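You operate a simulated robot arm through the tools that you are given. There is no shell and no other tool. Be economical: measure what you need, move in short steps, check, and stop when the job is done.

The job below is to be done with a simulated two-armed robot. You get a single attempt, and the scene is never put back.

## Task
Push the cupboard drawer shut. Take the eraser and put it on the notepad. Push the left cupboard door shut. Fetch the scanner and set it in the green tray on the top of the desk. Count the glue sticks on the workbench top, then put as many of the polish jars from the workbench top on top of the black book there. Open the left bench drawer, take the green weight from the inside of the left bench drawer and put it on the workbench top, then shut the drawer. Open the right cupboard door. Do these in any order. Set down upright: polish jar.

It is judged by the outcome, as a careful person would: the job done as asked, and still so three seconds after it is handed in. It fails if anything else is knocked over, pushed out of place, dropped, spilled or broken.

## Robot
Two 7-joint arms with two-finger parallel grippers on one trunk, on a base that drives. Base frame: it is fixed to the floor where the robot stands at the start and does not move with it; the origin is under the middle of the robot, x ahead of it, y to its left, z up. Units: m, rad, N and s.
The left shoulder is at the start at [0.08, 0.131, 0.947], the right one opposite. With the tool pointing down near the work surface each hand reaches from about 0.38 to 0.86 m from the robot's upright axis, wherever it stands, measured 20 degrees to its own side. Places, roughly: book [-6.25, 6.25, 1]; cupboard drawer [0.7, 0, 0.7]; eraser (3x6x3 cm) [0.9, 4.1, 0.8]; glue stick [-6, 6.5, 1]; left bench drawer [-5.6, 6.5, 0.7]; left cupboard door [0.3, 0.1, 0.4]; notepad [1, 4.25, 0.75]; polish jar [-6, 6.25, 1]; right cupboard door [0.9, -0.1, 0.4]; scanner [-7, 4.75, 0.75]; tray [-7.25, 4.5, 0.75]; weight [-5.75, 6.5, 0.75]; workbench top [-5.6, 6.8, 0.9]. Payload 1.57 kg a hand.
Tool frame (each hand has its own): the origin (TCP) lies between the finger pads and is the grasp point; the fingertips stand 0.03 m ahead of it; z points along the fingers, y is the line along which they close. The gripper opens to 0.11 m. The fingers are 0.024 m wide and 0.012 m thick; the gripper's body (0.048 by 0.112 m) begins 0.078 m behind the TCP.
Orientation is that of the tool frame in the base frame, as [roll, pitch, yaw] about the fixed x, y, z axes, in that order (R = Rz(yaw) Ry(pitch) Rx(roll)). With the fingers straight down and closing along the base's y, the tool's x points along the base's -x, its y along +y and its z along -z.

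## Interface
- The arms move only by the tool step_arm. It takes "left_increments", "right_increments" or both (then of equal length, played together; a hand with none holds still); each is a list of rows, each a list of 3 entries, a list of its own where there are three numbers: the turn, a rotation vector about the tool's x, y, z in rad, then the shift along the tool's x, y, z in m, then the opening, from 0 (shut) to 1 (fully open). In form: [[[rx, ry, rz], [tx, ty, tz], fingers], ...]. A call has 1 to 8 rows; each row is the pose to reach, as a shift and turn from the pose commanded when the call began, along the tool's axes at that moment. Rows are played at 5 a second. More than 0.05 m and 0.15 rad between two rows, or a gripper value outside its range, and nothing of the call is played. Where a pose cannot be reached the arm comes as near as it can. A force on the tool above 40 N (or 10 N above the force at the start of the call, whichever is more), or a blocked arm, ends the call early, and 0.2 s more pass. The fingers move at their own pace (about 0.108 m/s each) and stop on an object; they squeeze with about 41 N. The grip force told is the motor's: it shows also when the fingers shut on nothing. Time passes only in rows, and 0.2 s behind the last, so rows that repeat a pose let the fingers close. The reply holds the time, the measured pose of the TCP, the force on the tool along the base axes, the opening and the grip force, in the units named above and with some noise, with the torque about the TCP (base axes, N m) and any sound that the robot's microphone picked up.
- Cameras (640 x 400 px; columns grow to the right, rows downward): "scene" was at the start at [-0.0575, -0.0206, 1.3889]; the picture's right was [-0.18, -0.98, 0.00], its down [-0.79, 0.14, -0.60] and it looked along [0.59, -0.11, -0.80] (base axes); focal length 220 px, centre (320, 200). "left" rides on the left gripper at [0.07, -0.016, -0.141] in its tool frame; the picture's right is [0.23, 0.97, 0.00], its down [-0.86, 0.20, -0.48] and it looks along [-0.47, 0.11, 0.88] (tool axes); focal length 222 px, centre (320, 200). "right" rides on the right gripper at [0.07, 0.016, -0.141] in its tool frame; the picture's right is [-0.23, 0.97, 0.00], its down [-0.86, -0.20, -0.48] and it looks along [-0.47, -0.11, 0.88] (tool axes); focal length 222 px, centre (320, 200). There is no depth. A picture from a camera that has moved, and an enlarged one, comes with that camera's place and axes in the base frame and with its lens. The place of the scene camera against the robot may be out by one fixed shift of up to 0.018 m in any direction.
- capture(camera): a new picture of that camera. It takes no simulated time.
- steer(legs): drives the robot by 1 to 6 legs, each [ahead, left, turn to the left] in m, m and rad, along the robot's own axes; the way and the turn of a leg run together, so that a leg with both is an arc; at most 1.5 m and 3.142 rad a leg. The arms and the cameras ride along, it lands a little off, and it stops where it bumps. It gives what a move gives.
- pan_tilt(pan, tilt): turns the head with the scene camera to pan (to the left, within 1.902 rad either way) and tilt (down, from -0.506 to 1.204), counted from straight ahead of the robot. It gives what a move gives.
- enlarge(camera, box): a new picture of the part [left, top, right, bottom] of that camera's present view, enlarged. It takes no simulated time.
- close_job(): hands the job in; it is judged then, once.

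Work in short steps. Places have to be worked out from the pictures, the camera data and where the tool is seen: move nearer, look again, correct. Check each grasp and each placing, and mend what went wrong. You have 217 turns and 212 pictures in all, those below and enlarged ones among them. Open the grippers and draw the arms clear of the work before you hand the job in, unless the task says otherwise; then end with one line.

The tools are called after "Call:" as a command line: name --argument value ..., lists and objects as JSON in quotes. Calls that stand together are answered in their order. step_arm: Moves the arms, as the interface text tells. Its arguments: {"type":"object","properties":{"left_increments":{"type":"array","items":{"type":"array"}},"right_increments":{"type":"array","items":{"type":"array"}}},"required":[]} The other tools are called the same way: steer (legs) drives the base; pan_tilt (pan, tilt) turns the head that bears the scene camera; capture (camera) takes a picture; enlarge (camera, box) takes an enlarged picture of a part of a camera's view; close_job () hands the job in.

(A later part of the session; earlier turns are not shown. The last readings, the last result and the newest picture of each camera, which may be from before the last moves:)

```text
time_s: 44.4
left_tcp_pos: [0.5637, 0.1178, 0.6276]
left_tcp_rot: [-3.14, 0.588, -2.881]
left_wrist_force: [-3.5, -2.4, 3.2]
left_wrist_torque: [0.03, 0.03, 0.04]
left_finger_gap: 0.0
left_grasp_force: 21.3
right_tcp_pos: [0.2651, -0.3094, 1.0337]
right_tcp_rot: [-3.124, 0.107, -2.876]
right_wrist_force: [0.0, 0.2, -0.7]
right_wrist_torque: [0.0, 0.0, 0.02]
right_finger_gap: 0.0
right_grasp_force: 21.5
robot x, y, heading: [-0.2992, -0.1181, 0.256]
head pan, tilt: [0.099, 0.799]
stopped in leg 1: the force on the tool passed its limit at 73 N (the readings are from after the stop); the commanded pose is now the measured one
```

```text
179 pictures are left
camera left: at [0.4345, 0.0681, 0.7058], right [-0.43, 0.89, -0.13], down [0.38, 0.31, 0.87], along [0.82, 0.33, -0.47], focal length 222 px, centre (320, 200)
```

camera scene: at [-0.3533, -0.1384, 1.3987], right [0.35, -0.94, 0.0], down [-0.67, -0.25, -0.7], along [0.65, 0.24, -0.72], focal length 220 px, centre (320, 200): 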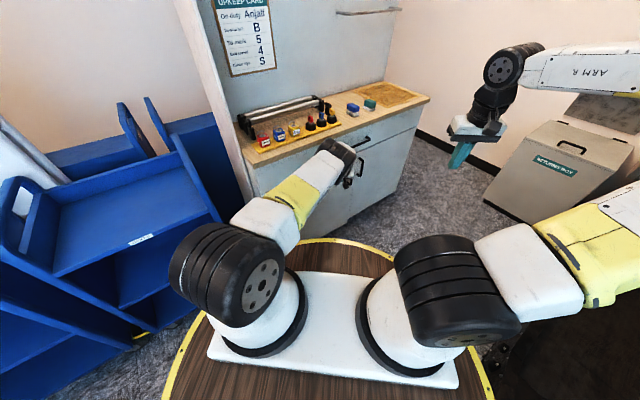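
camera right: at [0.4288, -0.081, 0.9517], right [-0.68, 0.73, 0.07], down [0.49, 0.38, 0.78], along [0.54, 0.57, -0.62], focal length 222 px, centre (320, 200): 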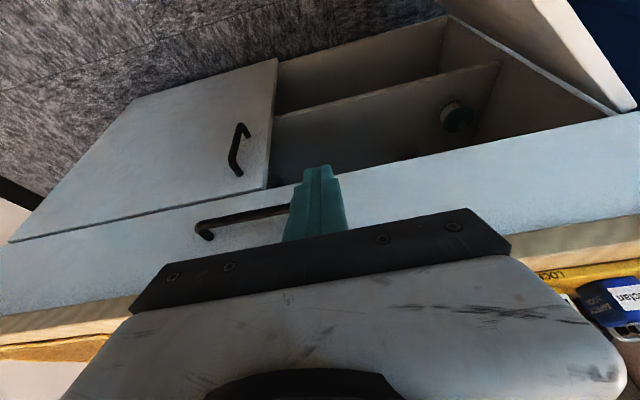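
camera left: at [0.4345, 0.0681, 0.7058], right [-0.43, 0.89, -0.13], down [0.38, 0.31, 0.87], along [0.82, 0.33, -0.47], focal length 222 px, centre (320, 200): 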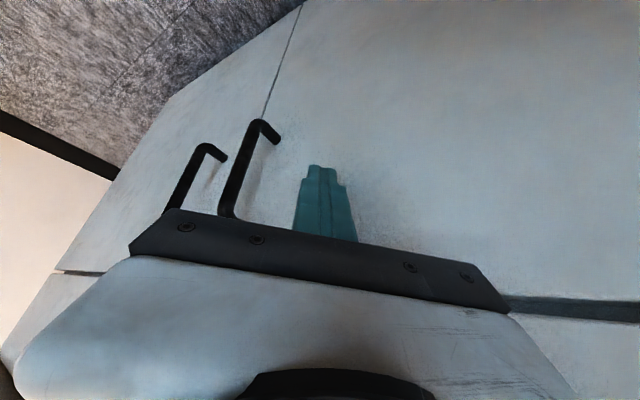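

The door is firmly shut (hard stop). I draw the left hand back and up, clear of the cupboard.

Call:
step_arm --left_increments '[[[0, 0, 0], [0.04, -0.01, -0.026], 0], [[0, 0, 0], [0.08, -0.02, -0.054], 0], [[0, 0, 0], [0.12, -0.03, -0.082], 0], [[0, 0, 0], [0.115, -0.03, -0.13], 0], [[0, 0, 0], [0.09, -0.03, -0.172], 0], [[0, 0, 0], [0.065, -0.03, -0.214], 0], [[0, 0, 0], [0.04, -0.03, -0.256], 0], [[0, 0, 0], [0.015, -0.03, -0.298], 0]]'

Call:
step_arm --left_increments '[[[0, 0.1, 0], [-0.028, 0.0, -0.041], 1], [[0, 0.2, 0], [-0.056, 0.0, -0.082], 1], [[0, 0.3, 0], [-0.084, 0.0, -0.123], 1], [[0, 0.4, 0], [-0.1, 0.0, -0.164], 1], [[0, 0.5, 0], [-0.1, 0.03, -0.2], 1], [[0, 0.59, 0], [-0.1, 0.06, -0.24], 1]]'

Call:
capture --camera "scene"

```text
time_s: 46.2
left_tcp_pos: [0.3996, 0.048, 0.8677]
left_tcp_rot: [-3.139, 0.59, -2.883]
left_wrist_force: [-0.6, -0.5, -0.1]
left_wrist_torque: [-0.01, -0.02, 0.01]
left_finger_gap: 0.0001
left_grasp_force: 21.0
right_tcp_pos: [0.2648, -0.3089, 1.0319]
right_tcp_rot: [-3.125, 0.108, -2.874]
right_wrist_force: [0.2, 0.2, 0.3]
right_wrist_torque: [-0.03, 0.0, 0.01]
right_finger_gap: 0.0
right_grasp_force: 21.1
robot x, y, heading: [-0.3017, -0.1164, 0.26]
head pan, tilt: [0.099, 0.799]
```

```text
time_s: 47.6
left_tcp_pos: [0.3355, 0.0882, 1.1217]
left_tcp_rot: [-3.141, -0.001, -2.885]
left_wrist_force: [-0.2, 0.2, -0.6]
left_wrist_torque: [0.03, 0.01, 0.04]
left_finger_gap: 0.11
left_grasp_force: 0.1
right_tcp_pos: [0.2644, -0.3106, 1.0324]
right_tcp_rot: [-3.127, 0.106, -2.874]
right_wrist_force: [0.2, -0.8, -0.4]
right_wrist_torque: [-0.01, 0.04, 0.02]
right_finger_gap: 0.0001
right_grasp_force: 20.9
robot x, y, heading: [-0.2989, -0.1192, 0.262]
head pan, tilt: [0.099, 0.799]
```

```text
178 pictures are left
camera scene: at [-0.3495, -0.1334, 1.3987], right [0.35, -0.94, 0.0], down [-0.67, -0.25, -0.7], along [0.65, 0.24, -0.72], focal length 220 px, centre (320, 200)
```

scene: 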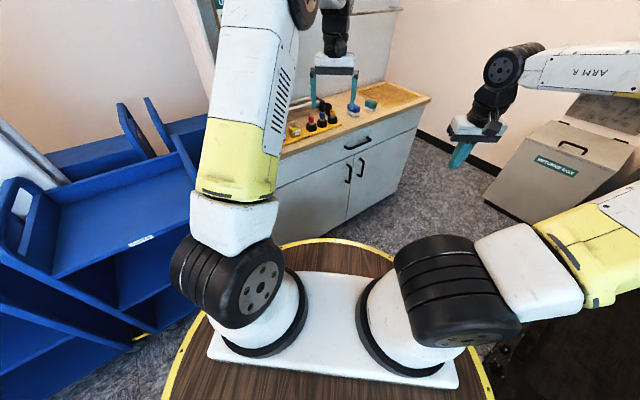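

Both doors are shut. The right door's handle is near (0.68, 0.0, 0.62). I drive to about (0, −0.2), heading 0.7, to use the right hand on it.

Call:
steer --legs '[[0.269, -0.154, 0], [0, 0, 0.44]]'

Call:
pan_tilt --pan -0.1 --tilt 0.8

Call:
capture --camera "scene"

Call:
capture --camera "right"

```text
time_s: 51.0
left_tcp_pos: [0.4843, 0.2586, 1.1199]
left_tcp_rot: [-3.139, -0.001, -2.443]
left_wrist_force: [-0.6, -0.1, -0.6]
left_wrist_torque: [0.01, -0.01, -0.02]
left_finger_gap: 0.1101
left_grasp_force: 0.0
right_tcp_pos: [0.5894, -0.1337, 1.033]
right_tcp_rot: [-3.125, 0.107, -2.435]
right_wrist_force: [0.3, 0.9, 0.3]
right_wrist_torque: [-0.04, -0.02, 0.03]
right_finger_gap: 0.0
right_grasp_force: 21.5
robot x, y, heading: [-0.0012, -0.2015, 0.7]
head pan, tilt: [0.099, 0.799]
```

```text
time_s: 51.7
left_tcp_pos: [0.4852, 0.2575, 1.1201]
left_tcp_rot: [-3.14, 0.0, -2.444]
left_wrist_force: [0.7, 0.6, -0.1]
left_wrist_torque: [-0.01, 0.06, 0.0]
left_finger_gap: 0.1099
left_grasp_force: 0.1
right_tcp_pos: [0.5899, -0.1322, 1.0322]
right_tcp_rot: [-3.123, 0.106, -2.434]
right_wrist_force: [0.2, 0.2, 0.3]
right_wrist_torque: [-0.01, -0.02, 0.0]
right_finger_gap: 0.0003
right_grasp_force: 21.7
robot x, y, heading: [-0.0025, -0.2028, 0.701]
head pan, tilt: [-0.099, 0.799]
```

```text
177 pictures are left
camera scene: at [-0.0322, -0.2514, 1.3987], right [0.56, -0.83, 0.0], down [-0.59, -0.4, -0.7], along [0.58, 0.39, -0.72], focal length 220 px, centre (320, 200)
```

scene: 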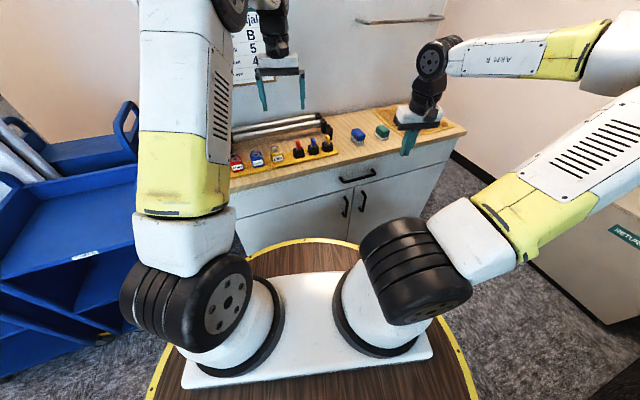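

```text
176 pictures are left
camera right: at [0.5131, -0.1734, 1.1644], right [-0.46, 0.89, 0.01], down [0.73, 0.37, 0.57], along [0.5, 0.27, -0.82], focal length 222 px, centre (320, 200)
```

right: 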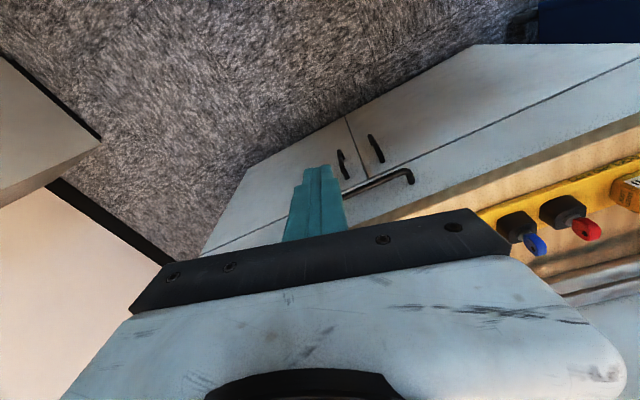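

Handle ≈ (0.695, −0.01, 0.62), bar vertical. I yaw the right hand to the cupboard normal, tilt it forward and lower it to the handle's height, ~0.15 m in front.

Call:
step_arm --right_increments '[[[-0.009, 0, -0.084], [0.002, 0, 0.04], 0.6], [[-0.018, 0, -0.168], [0.005, 0, 0.08], 0.6], [[-0.027, 0, -0.253], [0.01, 0, 0.12], 0.6], [[-0.027, 0, -0.253], [0.015, 0, 0.16], 0.6]]'

Call:
step_arm --right_increments '[[[0, -0.125, 0], [0, 0, 0.03], 0.6], [[0, -0.25, 0], [0, 0, 0.06], 0.6], [[0, -0.375, 0], [0.0, 0, 0.09], 0.6], [[0, -0.5, 0], [0.0, 0, 0.12], 0.6], [[0, -0.625, 0], [0.0, 0, 0.15], 0.6], [[0, -0.75, 0], [0.01, 0, 0.18], 0.6], [[0, -0.875, 0], [0.02, 0, 0.22], 0.6], [[0, -1.0, 0], [0.02, 0, 0.26], 0.6]]'

Call:
capture --camera "right"

Call:
capture --camera "scene"

```text
time_s: 52.7
left_tcp_pos: [0.4836, 0.2587, 1.1205]
left_tcp_rot: [-3.14, 0.0, -2.444]
left_wrist_force: [0.5, 1.0, 0.3]
left_wrist_torque: [-0.03, -0.02, 0.01]
left_finger_gap: 0.1101
left_grasp_force: 0.1
right_tcp_pos: [0.5953, -0.1327, 0.8709]
right_tcp_rot: [-3.125, 0.101, -2.181]
right_wrist_force: [-0.4, 0.2, -0.4]
right_wrist_torque: [-0.06, 0.0, -0.02]
right_finger_gap: 0.0659
right_grasp_force: 0.0
robot x, y, heading: [-0.002, -0.2024, 0.696]
head pan, tilt: [-0.099, 0.799]
```

```text
time_s: 54.5
left_tcp_pos: [0.4862, 0.2578, 1.1204]
left_tcp_rot: [-3.14, 0.0, -2.443]
left_wrist_force: [-0.4, 0.5, -1.4]
left_wrist_torque: [-0.02, 0.0, -0.04]
left_finger_gap: 0.11
left_grasp_force: 0.2
right_tcp_pos: [0.6149, -0.1394, 0.6649]
right_tcp_rot: [-3.107, 1.1, -2.151]
right_wrist_force: [0.7, 1.4, -0.2]
right_wrist_torque: [0.0, 0.01, -0.01]
right_finger_gap: 0.0661
right_grasp_force: 0.1
right hand out of reach, approached as far as the arm can: row 8
robot x, y, heading: [-0.0013, -0.1996, 0.699]
head pan, tilt: [-0.099, 0.799]
```

```text
175 pictures are left
camera right: at [0.5112, -0.2603, 0.6646], right [-0.74, 0.64, 0.19], down [0.13, -0.14, 0.98], along [0.66, 0.75, 0.02], focal length 222 px, centre (320, 200)
```

right: 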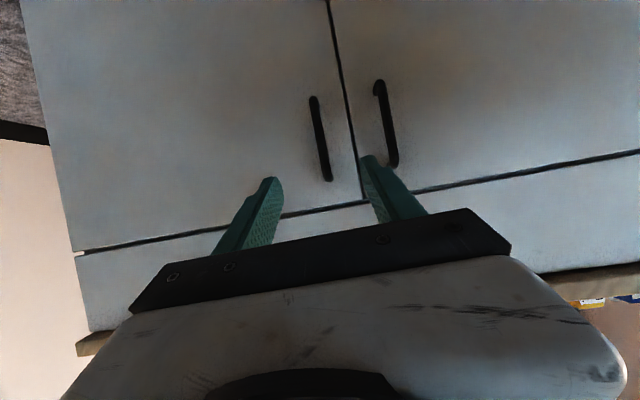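

```text
174 pictures are left
camera scene: at [-0.0322, -0.2514, 1.3987], right [0.56, -0.83, 0.0], down [-0.59, -0.4, -0.7], along [0.58, 0.39, -0.72], focal length 220 px, centre (320, 200)
```

scene: 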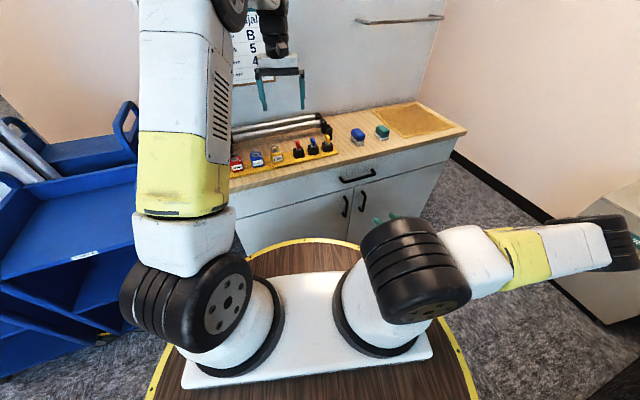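

Aligned laterally with the handle (z 0.535–0.65). I advance 0.10 m and lower 0.06 m, then look.

Call:
step_arm --right_increments '[[[0, 0, 0], [0.02, 0, 0.035], 0.6], [[0, 0, 0], [0.04, 0, 0.06], 0.6], [[0, 0, 0], [0.027, 0, 0.09], 0.6], [[0, 0, 0], [0.013, 0, 0.119], 0.6]]'

Call:
capture --camera "right"

```text
time_s: 55.5
left_tcp_pos: [0.4861, 0.2584, 1.1207]
left_tcp_rot: [-3.139, 0.001, -2.444]
left_wrist_force: [0.3, 0.2, -0.3]
left_wrist_torque: [0.01, -0.02, 0.01]
left_finger_gap: 0.11
left_grasp_force: 0.1
right_tcp_pos: [0.6683, -0.0893, 0.6603]
right_tcp_rot: [-3.106, 1.103, -2.152]
right_wrist_force: [0.1, 0.3, 0.1]
right_wrist_torque: [-0.01, 0.03, 0.01]
right_finger_gap: 0.066
right_grasp_force: 0.1
right hand out of reach, approached as far as the arm can: row 1, 2, 3, 4
robot x, y, heading: [0.002, -0.2004, 0.701]
head pan, tilt: [-0.099, 0.799]
```

```text
173 pictures are left
camera right: at [0.5649, -0.2101, 0.6604], right [-0.74, 0.65, 0.19], down [0.13, -0.14, 0.98], along [0.66, 0.75, 0.02], focal length 222 px, centre (320, 200)
```

right: 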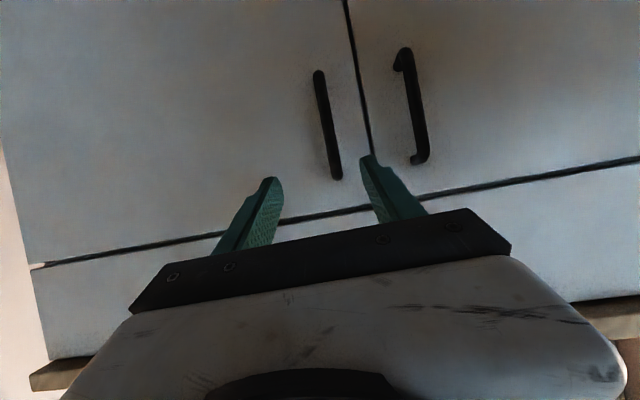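

The arm can't get lower at that tilt. I reduce the tilt by 0.3 rad while lowering to the handle's mid-height.

Call:
step_arm --right_increments '[[[0, 0.1, 0], [0.02, 0, -0.002], 0.6], [[0, 0.2, 0], [0.04, 0, -0.003], 0.6], [[0, 0.3, 0], [0.059, 0, -0.004], 0.6], [[0, 0.3, 0], [0.07, 0, 0.0], 0.6]]'

Call:
capture --camera "right"

```text
time_s: 56.5
left_tcp_pos: [0.4851, 0.2592, 1.1198]
left_tcp_rot: [-3.141, 0.0, -2.443]
left_wrist_force: [0.1, 0.6, 0.3]
left_wrist_torque: [0.01, 0.01, -0.01]
left_finger_gap: 0.1099
left_grasp_force: 0.0
right_tcp_pos: [0.6522, -0.1139, 0.6088]
right_tcp_rot: [-3.119, 0.801, -2.164]
right_wrist_force: [0.4, 0.2, 0.9]
right_wrist_torque: [0.05, -0.01, -0.05]
right_finger_gap: 0.0661
right_grasp_force: 0.0
right hand out of reach, approached as far as the arm can: row 4
robot x, y, heading: [-0.0036, -0.2003, 0.693]
head pan, tilt: [-0.099, 0.799]
```

```text
172 pictures are left
camera right: at [0.5508, -0.2274, 0.6556], right [-0.71, 0.69, 0.15], down [0.29, 0.1, 0.95], along [0.64, 0.72, -0.27], focal length 222 px, centre (320, 200)
```

right: 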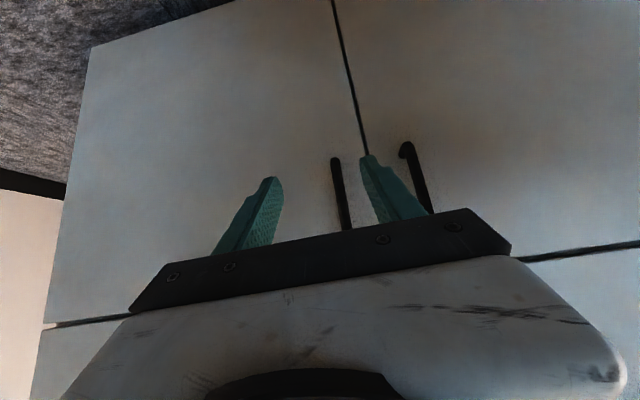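

The bar lies between the fingers' planes, ~0.11 m ahead and ~0.008 m to the left. I advance.

Call:
step_arm --right_increments '[[[0, 0, 0], [-0.026, 0.004, 0.027], 0.6], [[0, 0, 0], [-0.051, 0.008, 0.053], 0.6], [[0, 0, 0], [-0.07, 0.008, 0.072], 0.6]]'

Call:
capture --camera "right"

```text
time_s: 57.3
left_tcp_pos: [0.4849, 0.2575, 1.1206]
left_tcp_rot: [-3.139, -0.001, -2.442]
left_wrist_force: [-0.4, -1.2, 0.1]
left_wrist_torque: [0.05, 0.0, 0.01]
left_finger_gap: 0.1099
left_grasp_force: 0.0
right_tcp_pos: [0.7057, -0.0262, 0.6088]
right_tcp_rot: [-3.118, 0.801, -2.166]
right_wrist_force: [0.1, -0.9, -0.4]
right_wrist_torque: [-0.01, -0.03, 0.03]
right_finger_gap: 0.0661
right_grasp_force: 0.1
robot x, y, heading: [-0.0025, -0.1964, 0.695]
head pan, tilt: [-0.099, 0.799]
```

```text
171 pictures are left
camera right: at [0.6031, -0.1399, 0.6561], right [-0.71, 0.69, 0.15], down [0.29, 0.1, 0.95], along [0.64, 0.72, -0.27], focal length 222 px, centre (320, 200)
```

right: 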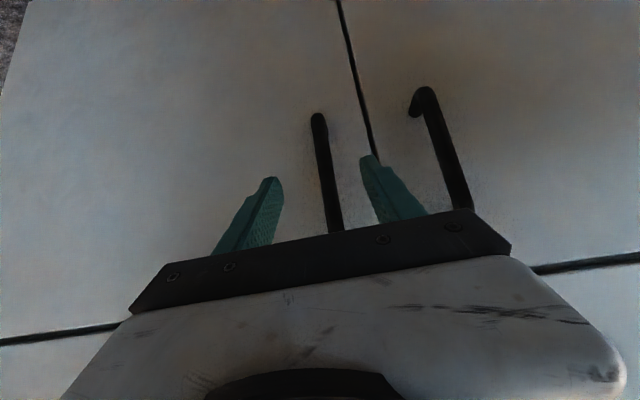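

Bar is ~0.03 m beyond the TCP. I advance 0.03 m and close on it.

Call:
step_arm --right_increments '[[[0, 0, 0], [-0.012, 0, 0.012], 0.6], [[0, 0, 0], [-0.021, 0, 0.022], 0.6], [[0, 0, 0], [-0.021, 0, 0.022], 0.0], [[0, 0, 0], [-0.021, 0, 0.022], 0.0], [[0, 0, 0], [-0.021, 0, 0.022], 0.0]]'

Call:
capture --camera "right"

```text
time_s: 58.5
left_tcp_pos: [0.4861, 0.258, 1.1209]
left_tcp_rot: [-3.141, -0.001, -2.443]
left_wrist_force: [0.8, 0.8, -0.1]
left_wrist_torque: [0.02, -0.01, 0.0]
left_finger_gap: 0.1099
left_grasp_force: 0.1
right_tcp_pos: [0.7168, 0.0006, 0.6129]
right_tcp_rot: [-3.122, 0.802, -2.165]
right_wrist_force: [-7.6, 4.3, 3.8]
right_wrist_torque: [0.23, 1.21, -0.02]
right_finger_gap: 0.0139
right_grasp_force: 30.5
right hand out of reach, approached as far as the arm can: row 2, 3, 4, 5
robot x, y, heading: [-0.0005, -0.1982, 0.701]
head pan, tilt: [-0.099, 0.799]
```

```text
170 pictures are left
camera right: at [0.6167, -0.1133, 0.6606], right [-0.71, 0.69, 0.15], down [0.3, 0.1, 0.95], along [0.64, 0.72, -0.28], focal length 222 px, centre (320, 200)
```

right: 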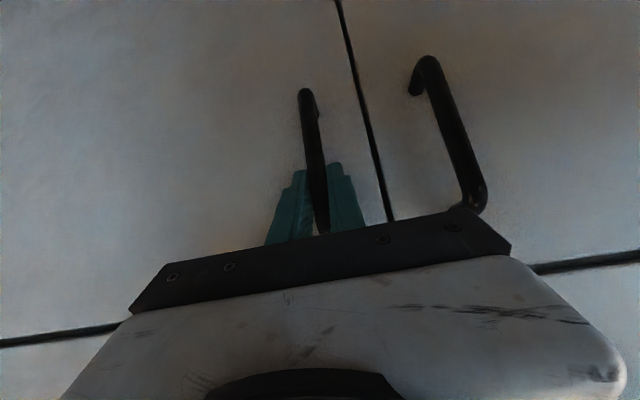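

Handle gripped (gap 0.014). I pull along the door arc, turning the hand with it, hinge estimated near (1.12, −0.24).

Call:
step_arm --right_increments '[[[-0.072, 0, -0.07], [0.033, -0.005, -0.034], 0], [[-0.143, 0, -0.139], [0.064, -0.015, -0.066], 0], [[-0.215, 0, -0.209], [0.0955, -0.029, -0.098], 0], [[-0.287, 0, -0.279], [0.125, -0.047, -0.129], 0]]'

Call:
capture --camera "right"

Call:
capture --camera "scene"

```text
time_s: 59.2
left_tcp_pos: [0.4836, 0.2593, 1.1198]
left_tcp_rot: [-3.14, 0.0, -2.442]
left_wrist_force: [0.1, 1.0, -0.8]
left_wrist_torque: [-0.05, -0.04, -0.01]
left_finger_gap: 0.1102
left_grasp_force: 0.0
right_tcp_pos: [0.6725, -0.1033, 0.6127]
right_tcp_rot: [3.047, 0.793, -2.101]
right_wrist_force: [-1.9, 0.9, 2.5]
right_wrist_torque: [-0.14, -0.98, 0.12]
right_finger_gap: 0.016
right_grasp_force: 31.0
robot x, y, heading: [-0.0021, -0.1962, 0.697]
head pan, tilt: [-0.099, 0.799]
stopped in row 3 (right hand): the force on the tool passed its limit at 55 N (the readings are from after the stop); the commanded pose is now the measured one
```

```text
169 pictures are left
camera right: at [0.5924, -0.2315, 0.6616], right [-0.79, 0.57, 0.23], down [0.35, 0.11, 0.93], along [0.51, 0.81, -0.29], focal length 222 px, centre (320, 200)
```

right: 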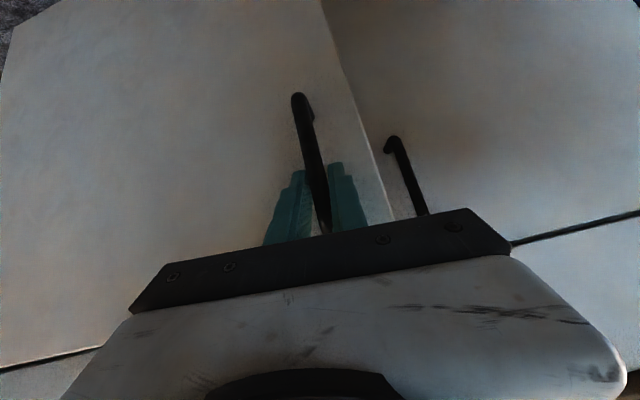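

```text
168 pictures are left
camera scene: at [-0.0324, -0.2511, 1.3987], right [0.56, -0.83, 0.0], down [-0.59, -0.41, -0.7], along [0.58, 0.39, -0.72], focal length 220 px, centre (320, 200)
```

scene: 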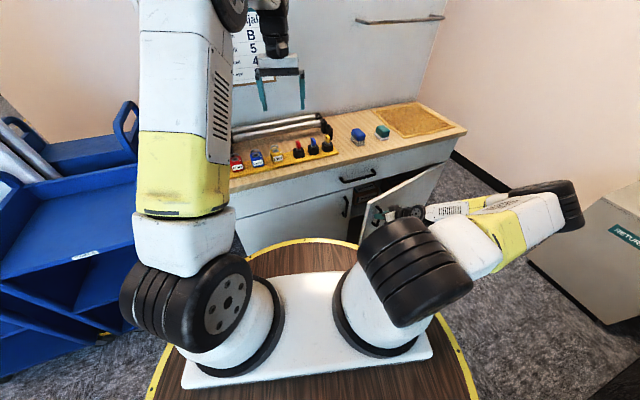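

The door is ajar ~15° and still gripped. I keep pulling along the arc with less hand rotation.

Call:
step_arm --right_increments '[[[-0.036, 0.003, -0.035], [0.0319, -0.0102, -0.0335], 0], [[-0.072, 0.006, -0.07], [0.0623, -0.0245, -0.0658], 0], [[-0.107, 0.01, -0.105], [0.0915, -0.0436, -0.0974], 0], [[-0.143, 0.013, -0.14], [0.1184, -0.0663, -0.127], 0]]'

Call:
capture --camera "right"

Call:
capture --camera "scene"

```text
time_s: 59.7
left_tcp_pos: [0.4845, 0.2592, 1.1208]
left_tcp_rot: [-3.141, 0.001, -2.441]
left_wrist_force: [1.0, -0.5, -1.1]
left_wrist_torque: [-0.05, -0.04, 0.01]
left_finger_gap: 0.1098
left_grasp_force: 0.0
right_tcp_pos: [0.6596, -0.1423, 0.6114]
right_tcp_rot: [2.964, 0.782, -2.191]
right_wrist_force: [-3.4, 1.6, 2.5]
right_wrist_torque: [-0.32, -0.91, 0.14]
right_finger_gap: 0.0182
right_grasp_force: 33.0
robot x, y, heading: [-0.0001, -0.1979, 0.697]
head pan, tilt: [-0.099, 0.799]
stopped in row 2 (right hand): the force on the tool passed its limit at 44 N (the readings are from after the stop); the commanded pose is now the measured one
```

```text
167 pictures are left
camera right: at [0.5799, -0.2691, 0.6622], right [-0.76, 0.59, 0.28], down [0.4, 0.08, 0.91], along [0.52, 0.8, -0.3], focal length 222 px, centre (320, 200)
```

right: 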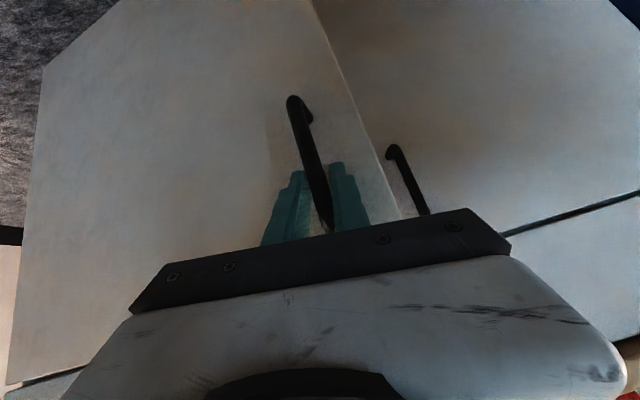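

```text
166 pictures are left
camera scene: at [-0.0328, -0.2511, 1.3987], right [0.57, -0.82, 0.0], down [-0.59, -0.41, -0.7], along [0.58, 0.39, -0.72], focal length 220 px, centre (320, 200)
```

scene: 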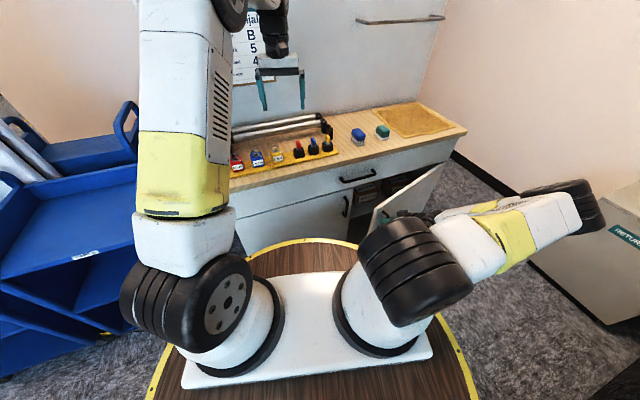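

The grip is twisting, so instead I release, back off, and will open it further with a finger placed behind the door's free edge.

Call:
step_arm --right_increments '[[[0, 0, 0], [0, 0, 0], 0.7], [[0, 0, 0], [0, 0, 0], 0.7], [[0, 0, 0], [0.03, 0.005, -0.03], 0.7], [[0, 0, 0], [0.058, 0.009, -0.057], 0.7], [[0, 0, 0], [0.0847, 0.0134, -0.083], 0.7], [[0, 0.0, 0], [0.053, 0.018, -0.113], 0.7], [[0, 0.0, 0], [0.02, 0.024, -0.145], 0.7], [[0, 0.0, 0], [-0.013, 0.03, -0.178], 0.3]]'

Call:
step_arm --right_increments '[[[0.04, 0.1, 0], [-0.02, 0, -0.02], 0], [[0.08, 0.2, 0], [-0.04, 0, -0.04], 0], [[0.12, 0.3, 0], [-0.05, 0, -0.05], 0], [[0.15, 0.4, 0], [-0.06, 0, -0.06], 0], [[0.17, 0.5, 0], [-0.07, 0, -0.07], 0], [[0.17, 0.6, 0], [-0.08, 0, -0.08], 0], [[0.17, 0.7, 0], [-0.08, 0, -0.08], 0], [[0.17, 0.78, 0], [-0.08, 0, -0.08], 0]]'

Call:
capture --camera "right"

Call:
enlarge --camera "scene" --box '[260, 80, 500, 280]'

```text
time_s: 61.5
left_tcp_pos: [0.4844, 0.258, 1.121]
left_tcp_rot: [-3.14, 0.003, -2.443]
left_wrist_force: [-0.3, -0.7, -0.5]
left_wrist_torque: [-0.01, -0.01, -0.01]
left_finger_gap: 0.11
left_grasp_force: 0.1
right_tcp_pos: [0.5905, -0.2394, 0.749]
right_tcp_rot: [2.961, 0.782, -2.198]
right_wrist_force: [-0.1, 0.1, -0.8]
right_wrist_torque: [-0.02, 0.01, -0.01]
right_finger_gap: 0.033
right_grasp_force: 0.1
robot x, y, heading: [-0.0013, -0.1941, 0.703]
head pan, tilt: [-0.099, 0.799]
```

```text
time_s: 63.3
left_tcp_pos: [0.4835, 0.2577, 1.1203]
left_tcp_rot: [-3.141, 0.001, -2.444]
left_wrist_force: [0.0, -0.3, 0.2]
left_wrist_torque: [0.03, -0.03, 0.01]
left_finger_gap: 0.1102
left_grasp_force: 0.2
right_tcp_pos: [0.6045, -0.2467, 0.8607]
right_tcp_rot: [-3.116, 0.005, -2.133]
right_wrist_force: [-0.2, 0.3, -0.1]
right_wrist_torque: [0.02, -0.01, 0.0]
right_finger_gap: 0.0
right_grasp_force: 21.3
right hand out of reach, approached as far as the arm can: row 3, 4, 5, 6
robot x, y, heading: [0.0, -0.2002, 0.697]
head pan, tilt: [-0.099, 0.799]
```

```text
165 pictures are left
camera right: at [0.5493, -0.2958, 1.0008], right [-0.7, 0.71, -0.02], down [0.61, 0.62, 0.49], along [0.36, 0.33, -0.87], focal length 222 px, centre (320, 200)
```

right: 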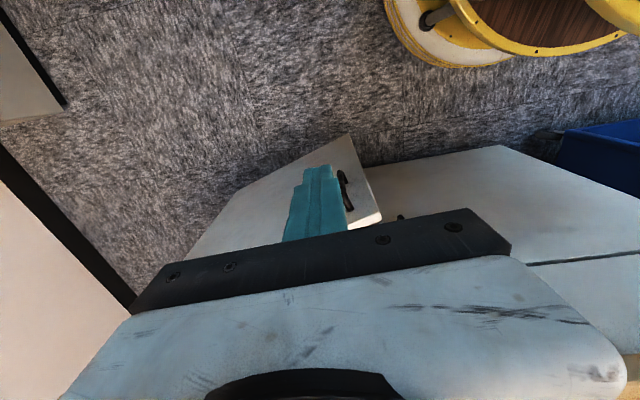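

```text
2.00 times, centred on (380, 180) of scene
camera zoom: at [-0.0327, -0.2515, 1.3987], right [0.56, -0.83, 0.0], down [-0.59, -0.41, -0.7], along [0.58, 0.39, -0.72], focal length 440 px, centre (200, 240)
```

zoom: 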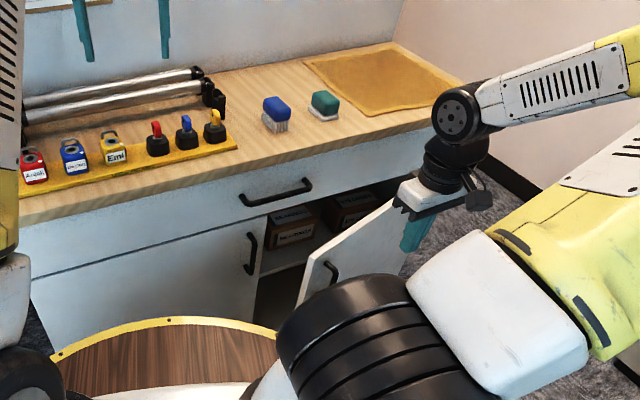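

Door stays ajar, its top free corner near (0.586, −0.10, 0.73). I move the shut fingers over the door's top and lower them just inside of it.

Call:
step_arm --right_increments '[[[0, 0, 0], [-0.042, 0.013, 0], 0], [[0, 0, 0], [-0.084, 0.026, 0], 0], [[0, 0, 0], [-0.126, 0.039, 0], 0], [[0, 0, 0], [-0.168, 0.052, 0], 0]]'

Call:
capture --camera "right"

Call:
enlarge --camera "scene" --box '[260, 80, 500, 280]'

```text
time_s: 64.3
left_tcp_pos: [0.4836, 0.2583, 1.121]
left_tcp_rot: [-3.139, 0.001, -2.445]
left_wrist_force: [0.7, -0.4, -0.2]
left_wrist_torque: [0.01, -0.02, 0.01]
left_finger_gap: 0.1099
left_grasp_force: 0.1
right_tcp_pos: [0.6512, -0.0787, 0.8604]
right_tcp_rot: [-3.116, 0.006, -2.137]
right_wrist_force: [-0.3, -1.1, -0.3]
right_wrist_torque: [0.01, -0.01, -0.01]
right_finger_gap: 0.0002
right_grasp_force: 21.1
robot x, y, heading: [-0.0021, -0.1992, 0.7]
head pan, tilt: [-0.099, 0.799]
```

```text
163 pictures are left
camera right: at [0.5964, -0.1276, 1.0], right [-0.7, 0.71, -0.03], down [0.61, 0.62, 0.49], along [0.36, 0.33, -0.87], focal length 222 px, centre (320, 200)
```

right: 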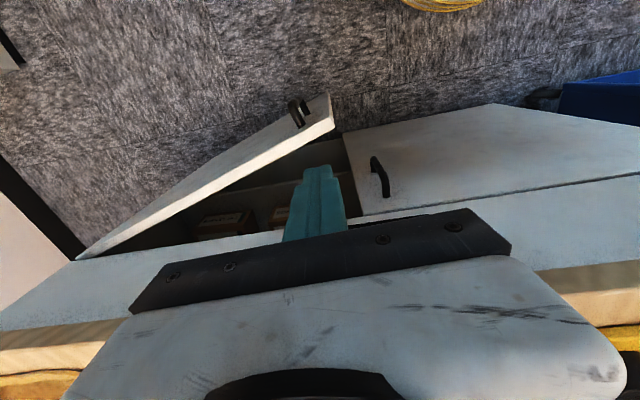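

```text
2.00 times, centred on (380, 180) of scene
camera zoom: at [-0.0328, -0.2518, 1.3986], right [0.56, -0.83, 0.0], down [-0.59, -0.4, -0.7], along [0.58, 0.39, -0.72], focal length 440 px, centre (200, 240)
```

zoom: 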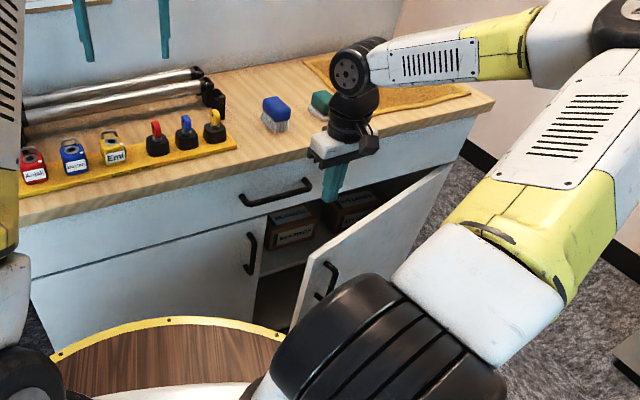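

Finger is right above the gap inside the door. I lower it to z≈0.69.

Call:
step_arm --right_increments '[[[0, 0, 0], [-0.01, 0, 0.043], 0], [[0, 0, 0], [-0.01, 0, 0.086], 0], [[0, 0, 0], [-0.01, 0, 0.129], 0], [[0, 0, 0], [-0.01, 0, 0.17], 0]]'

Call:
capture --camera "right"

```text
time_s: 65.2
left_tcp_pos: [0.4835, 0.2591, 1.1209]
left_tcp_rot: [-3.141, 0.002, -2.441]
left_wrist_force: [-0.3, 0.4, -0.1]
left_wrist_torque: [0.0, -0.02, 0.0]
left_finger_gap: 0.1101
left_grasp_force: 0.1
right_tcp_pos: [0.66, -0.0656, 0.7151]
right_tcp_rot: [-3.114, 0.013, -2.133]
right_wrist_force: [-5.1, 1.6, 9.6]
right_wrist_torque: [0.04, 0.25, 0.0]
right_finger_gap: 0.0
right_grasp_force: 21.2
robot x, y, heading: [-0.0005, -0.1988, 0.701]
head pan, tilt: [-0.099, 0.799]
stopped in row 4 (right hand): the force on the tool passed its limit at 112 N (the readings are from after the stop); the commanded pose is now the measured one
```

```text
161 pictures are left
camera right: at [0.6039, -0.1161, 0.8542], right [-0.7, 0.71, -0.02], down [0.61, 0.62, 0.49], along [0.37, 0.33, -0.87], focal length 222 px, centre (320, 200)
```

right: 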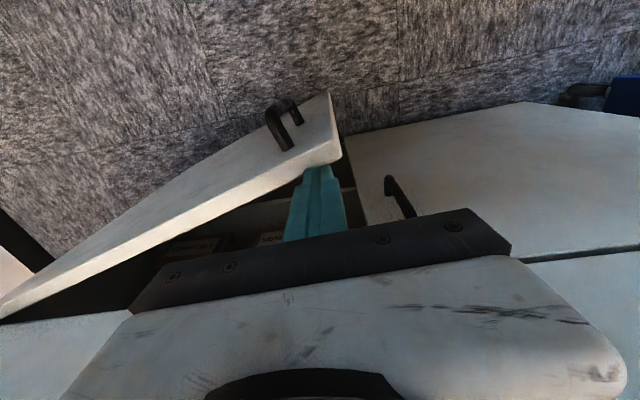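

The gripper body rested on the drawer handle. I raise 8 mm and sweep the finger along the door's opening arc.

Call:
step_arm --right_increments '[[[0, 0, 0], [0.0, 0.0, -0.008], 0], [[0, 0, 0], [0.044, -0.01, -0.008], 0], [[0, 0, 0], [0.087, -0.025, -0.004], 0], [[0, 0, 0], [0.128, -0.044, 0.0], 0], [[0, 0, 0], [0.167, -0.066, 0.0], 0], [[0, 0, 0], [0.204, -0.093, 0.0], 0], [[0, 0, 0], [0.238, -0.124, 0.0], 0]]'

Call:
capture --camera "right"

Call:
enlarge --camera "scene" --box '[260, 80, 500, 280]'

```text
time_s: 66.8
left_tcp_pos: [0.4845, 0.259, 1.1194]
left_tcp_rot: [-3.14, 0.0, -2.441]
left_wrist_force: [-0.3, 0.7, 1.1]
left_wrist_torque: [-0.02, 0.01, 0.01]
left_finger_gap: 0.1099
left_grasp_force: 0.1
right_tcp_pos: [0.6376, -0.3348, 0.712]
right_tcp_rot: [-3.117, 0.014, -2.135]
right_wrist_force: [0.0, -0.6, -0.4]
right_wrist_torque: [-0.06, 0.03, 0.01]
right_finger_gap: 0.0002
right_grasp_force: 20.9
robot x, y, heading: [-0.0024, -0.198, 0.702]
head pan, tilt: [-0.099, 0.799]
```

```text
160 pictures are left
camera right: at [0.5822, -0.3848, 0.8514], right [-0.7, 0.71, -0.02], down [0.61, 0.62, 0.49], along [0.37, 0.33, -0.87], focal length 222 px, centre (320, 200)
```

right: 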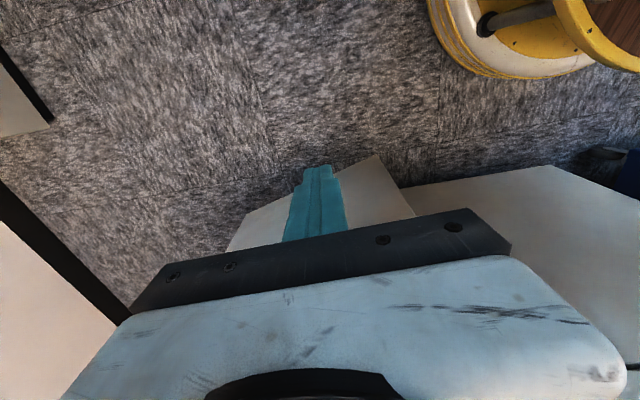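

```text
2.00 times, centred on (380, 180) of scene
camera zoom: at [-0.0324, -0.2511, 1.3987], right [0.57, -0.82, 0.0], down [-0.59, -0.41, -0.7], along [0.57, 0.39, -0.72], focal length 440 px, centre (200, 240)
```

zoom: 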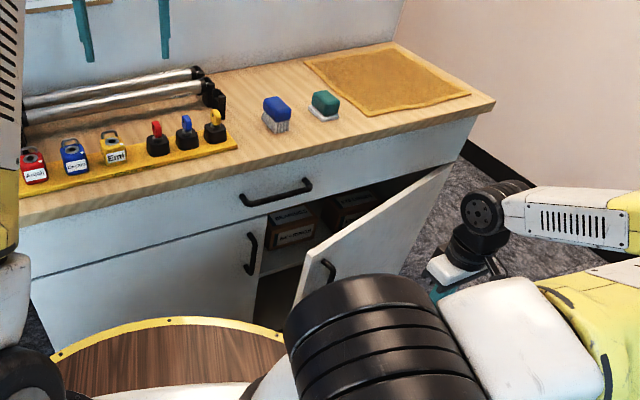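

The fingertip slid over the door top (top is z≈0.685). I go back over, a bit further inside, and will lower deeper.

Call:
step_arm --right_increments '[[[0, 0, 0], [0.0, 0.0, -0.045], 0], [[0, 0, 0], [-0.01, 0.01, -0.09], 0], [[0, 0, 0], [-0.05, 0.036, -0.09], 0], [[0, 0, 0], [-0.091, 0.06, -0.09], 0], [[0, 0, 0], [-0.132, 0.084, -0.09], 0], [[0, 0, 0], [-0.173, 0.108, -0.09], 0], [[0, 0, 0], [-0.214, 0.13, -0.09], 0], [[0, 0, 0], [-0.255, 0.135, -0.09], 0]]'

Call:
step_arm --right_increments '[[[0, 0, 0], [0, 0, 0.04], 0], [[0, 0, 0], [0, 0, 0.08], 0], [[0, 0, 0], [0, 0, 0.115], 0], [[0, 0, 0], [0, 0, 0.15], 0]]'

Call:
capture --camera "right"

```text
time_s: 68.7
left_tcp_pos: [0.4854, 0.2569, 1.12]
left_tcp_rot: [-3.141, 0.002, -2.443]
left_wrist_force: [-0.4, 0.8, -0.9]
left_wrist_torque: [0.02, -0.01, -0.02]
left_finger_gap: 0.11
left_grasp_force: 0.0
right_tcp_pos: [0.6578, -0.0463, 0.8046]
right_tcp_rot: [-3.115, 0.013, -2.137]
right_wrist_force: [0.2, -0.7, -1.6]
right_wrist_torque: [0.05, 0.01, -0.01]
right_finger_gap: 0.0
right_grasp_force: 20.9
robot x, y, heading: [-0.0011, -0.1991, 0.702]
head pan, tilt: [-0.099, 0.799]
```

```text
time_s: 69.7
left_tcp_pos: [0.4847, 0.2589, 1.1197]
left_tcp_rot: [-3.138, 0.0, -2.444]
left_wrist_force: [-0.4, 0.2, 1.0]
left_wrist_torque: [-0.01, 0.01, 0.01]
left_finger_gap: 0.1098
left_grasp_force: 0.1
right_tcp_pos: [0.6625, -0.047, 0.6552]
right_tcp_rot: [-3.113, 0.011, -2.136]
right_wrist_force: [-0.3, 0.4, 0.9]
right_wrist_torque: [0.04, -0.01, -0.03]
right_finger_gap: 0.0001
right_grasp_force: 21.6
robot x, y, heading: [-0.0017, -0.1973, 0.7]
head pan, tilt: [-0.099, 0.799]
```

```text
158 pictures are left
camera right: at [0.6073, -0.0966, 0.7944], right [-0.7, 0.71, -0.02], down [0.61, 0.62, 0.49], along [0.37, 0.33, -0.87], focal length 222 px, centre (320, 200)
```

right: 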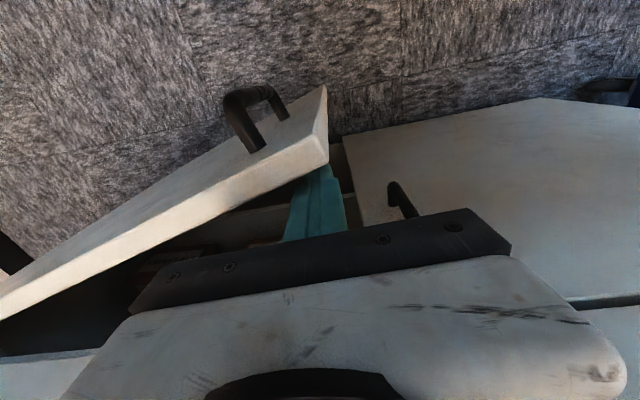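

The fingertip is now hidden behind the door edge, i.e. inside. I sweep along the opening arc.

Call:
step_arm --right_increments '[[[0, 0, 0], [0.045, -0.009, 0], 0], [[0, 0, 0], [0.088, -0.026, 0], 0], [[0, 0, 0], [0.129, -0.047, 0], 0], [[0, 0, 0], [0.168, -0.072, 0], 0], [[0, 0, 0], [0.204, -0.101, 0], 0], [[0, 0, 0], [0.238, -0.133, 0], 0], [[0, 0, 0], [0.268, -0.168, 0], 0], [[0, 0, 0], [0.29, -0.2, 0], 0]]'

Call:
capture --camera "right"

Call:
capture --camera "scene"

```text
time_s: 71.5
left_tcp_pos: [0.4854, 0.2604, 1.1202]
left_tcp_rot: [-3.141, 0.0, -2.445]
left_wrist_force: [-0.3, 0.4, -0.4]
left_wrist_torque: [0.0, 0.02, 0.0]
left_finger_gap: 0.11
left_grasp_force: 0.1
right_tcp_pos: [0.6735, -0.3978, 0.6565]
right_tcp_rot: [-3.116, 0.013, -2.137]
right_wrist_force: [0.2, -0.3, 0.5]
right_wrist_torque: [-0.01, 0.01, 0.01]
right_finger_gap: 0.0002
right_grasp_force: 20.6
robot x, y, heading: [0.0034, -0.2012, 0.699]
head pan, tilt: [-0.099, 0.799]
```

```text
157 pictures are left
camera right: at [0.6186, -0.4479, 0.7954], right [-0.7, 0.71, -0.02], down [0.61, 0.62, 0.49], along [0.37, 0.33, -0.87], focal length 222 px, centre (320, 200)
```

right: 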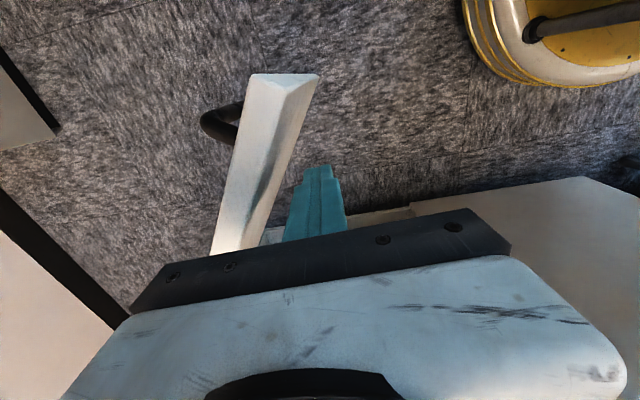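

```text
156 pictures are left
camera scene: at [-0.0324, -0.2513, 1.3987], right [0.57, -0.82, 0.0], down [-0.59, -0.41, -0.7], along [0.57, 0.39, -0.72], focal length 220 px, centre (320, 200)
```

scene: 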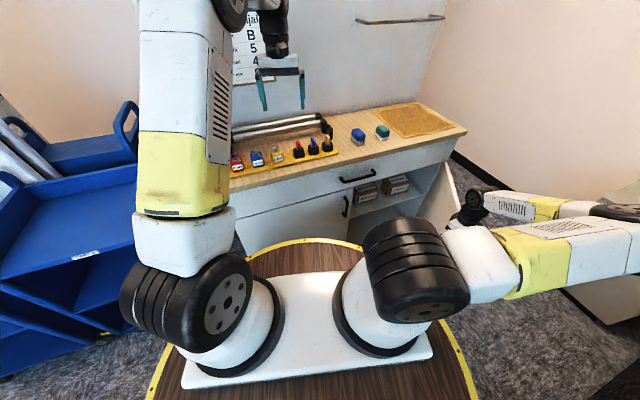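

The right cupboard door now stands wide open. I raise the right hand straight up clear of it and fold both hands in.

Call:
step_arm --right_increments '[[[0, 0, 0], [0, 0.0, -0.045], 0], [[0, 0, 0], [0, 0.0, -0.09], 0], [[0, 0, 0], [0.0, 0.0, -0.135], 0], [[0, 0, 0], [0.0, 0.0, -0.18], 0], [[0, 0, 0], [0.0, 0.0, -0.225], 0], [[0, 0, 0], [0.0, 0.0, -0.27], 0], [[0, 0, 0], [0.0, 0.0, -0.315], 0], [[0, 0, 0], [0.0, 0, -0.36], 0.5]]'

Call:
step_arm --right_increments '[[[0, 0, 0.07], [0.03, 0.0, -0.03], 0.5], [[0, 0, 0.14], [0.06, 0.0, -0.06], 0.5], [[0, 0, 0.21], [0.09, 0.0, -0.09], 0.5], [[0, 0, 0.28], [0.12, 0.0, -0.12], 0.5], [[0, 0, 0.3], [0.15, 0.0, -0.15], 0.5]]' --left_increments '[[[0, 0, 0], [0.03, 0.0, -0.025], 0.5], [[0, 0, 0], [0.06, 0.0, -0.05], 0.5], [[0, 0, 0], [0.09, 0.0, -0.075], 0.5], [[0, 0, 0], [0.12, 0.0, -0.1], 0.5], [[0, 0, 0], [0.15, 0.0, -0.12], 0.5]]'

Call:
capture --camera "scene"

```text
time_s: 73.2
left_tcp_pos: [0.4842, 0.2595, 1.1201]
left_tcp_rot: [-3.14, 0.001, -2.444]
left_wrist_force: [0.9, 0.1, 0.5]
left_wrist_torque: [-0.04, 0.0, 0.0]
left_finger_gap: 0.1098
left_grasp_force: 0.0
right_tcp_pos: [0.6644, -0.4009, 1.0151]
right_tcp_rot: [-3.114, 0.012, -2.137]
right_wrist_force: [0.1, -0.2, -0.1]
right_wrist_torque: [0.02, -0.01, -0.05]
right_finger_gap: 0.055
right_grasp_force: 0.0
robot x, y, heading: [-0.0018, -0.1992, 0.702]
head pan, tilt: [-0.099, 0.799]
```

```text
time_s: 74.5
left_tcp_pos: [0.3693, 0.1614, 1.24]
left_tcp_rot: [3.142, 0.0, -2.442]
left_wrist_force: [-0.2, 0.1, -0.1]
left_wrist_torque: [0.01, 0.02, 0.0]
left_finger_gap: 0.0549
left_grasp_force: 0.0
right_tcp_pos: [0.5812, -0.5231, 1.1657]
right_tcp_rot: [-3.12, 0.019, -2.437]
right_wrist_force: [0.3, 0.7, 0.2]
right_wrist_torque: [-0.03, 0.05, -0.01]
right_finger_gap: 0.0546
right_grasp_force: 0.2
robot x, y, heading: [-0.0022, -0.2028, 0.701]
head pan, tilt: [-0.099, 0.799]
```

```text
155 pictures are left
camera scene: at [-0.0319, -0.2513, 1.3987], right [0.57, -0.82, 0.0], down [-0.59, -0.41, -0.7], along [0.57, 0.39, -0.72], focal length 220 px, centre (320, 200)
```

scene: 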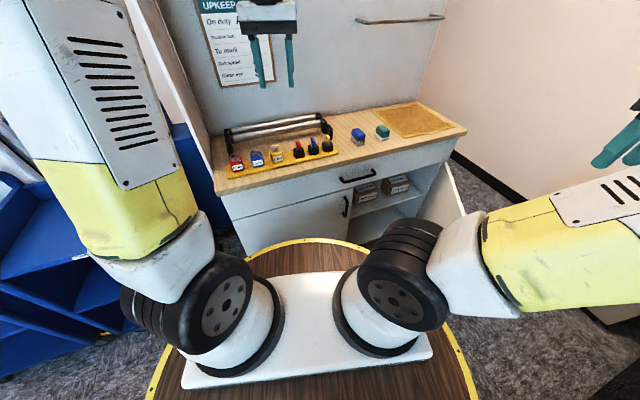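

Cupboard part is done. I tuck the right hand in and drive away to the open corridor at about (−0.5, 0.05), then turn to face about (−x,+y).

Call:
step_arm --right_increments '[[[0, 0, 0], [-0.03, 0.04, -0.01], 0.5], [[0, 0, 0], [-0.06, 0.08, -0.02], 0.5], [[0, 0, 0], [-0.09, 0.12, -0.03], 0.5], [[0, 0, 0], [-0.12, 0.16, -0.04], 0.5], [[0, 0, 0], [-0.15, 0.2, -0.05], 0.5], [[0, 0, 0], [-0.18, 0.24, -0.06], 0.5], [[0, 0, 0], [-0.2, 0.28, -0.07], 0.5]]'

Call:
steer --legs '[[-0.22, 0.51, 0], [0, 0, 1.8]]'

Call:
pan_tilt --pan 0 --tilt 0.35

Call:
capture --camera "scene"

```text
refused: row 1 steps farther than a row can; nothing moved
```

```text
time_s: 81.9
left_tcp_pos: [-0.9243, 0.3233, 1.2409]
left_tcp_rot: [-3.141, 0.0, -0.656]
left_wrist_force: [0.5, 0.0, -0.2]
left_wrist_torque: [-0.01, 0.0, -0.03]
left_finger_gap: 0.0548
left_grasp_force: 0.0
right_tcp_pos: [-0.3006, 0.6767, 1.1662]
right_tcp_rot: [-3.119, 0.019, -0.649]
right_wrist_force: [-0.1, 0.1, 0.2]
right_wrist_torque: [-0.01, -0.02, 0.0]
right_finger_gap: 0.055
right_grasp_force: 0.1
robot x, y, heading: [-0.4892, 0.0441, 2.486]
head pan, tilt: [-0.099, 0.799]
```

```text
time_s: 82.8
left_tcp_pos: [-0.9242, 0.3253, 1.2389]
left_tcp_rot: [-3.139, 0.001, -0.655]
left_wrist_force: [-0.3, 0.0, 0.4]
left_wrist_torque: [-0.01, 0.02, -0.02]
left_finger_gap: 0.0546
left_grasp_force: 0.0
right_tcp_pos: [-0.3004, 0.6782, 1.1653]
right_tcp_rot: [-3.121, 0.019, -0.648]
right_wrist_force: [-0.1, -0.9, -0.2]
right_wrist_torque: [0.01, -0.02, -0.02]
right_finger_gap: 0.0548
right_grasp_force: 0.1
robot x, y, heading: [-0.4931, 0.0372, 2.487]
head pan, tilt: [0.0, 0.351]
```

```text
154 pictures are left
camera scene: at [-0.4458, 0.0046, 1.4382], right [0.61, 0.79, 0.0], down [0.27, -0.21, -0.94], along [-0.74, 0.57, -0.34], focal length 220 px, centre (320, 200)
```

scene: 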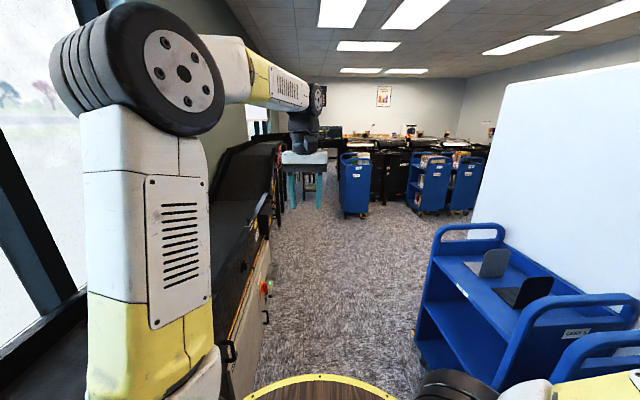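

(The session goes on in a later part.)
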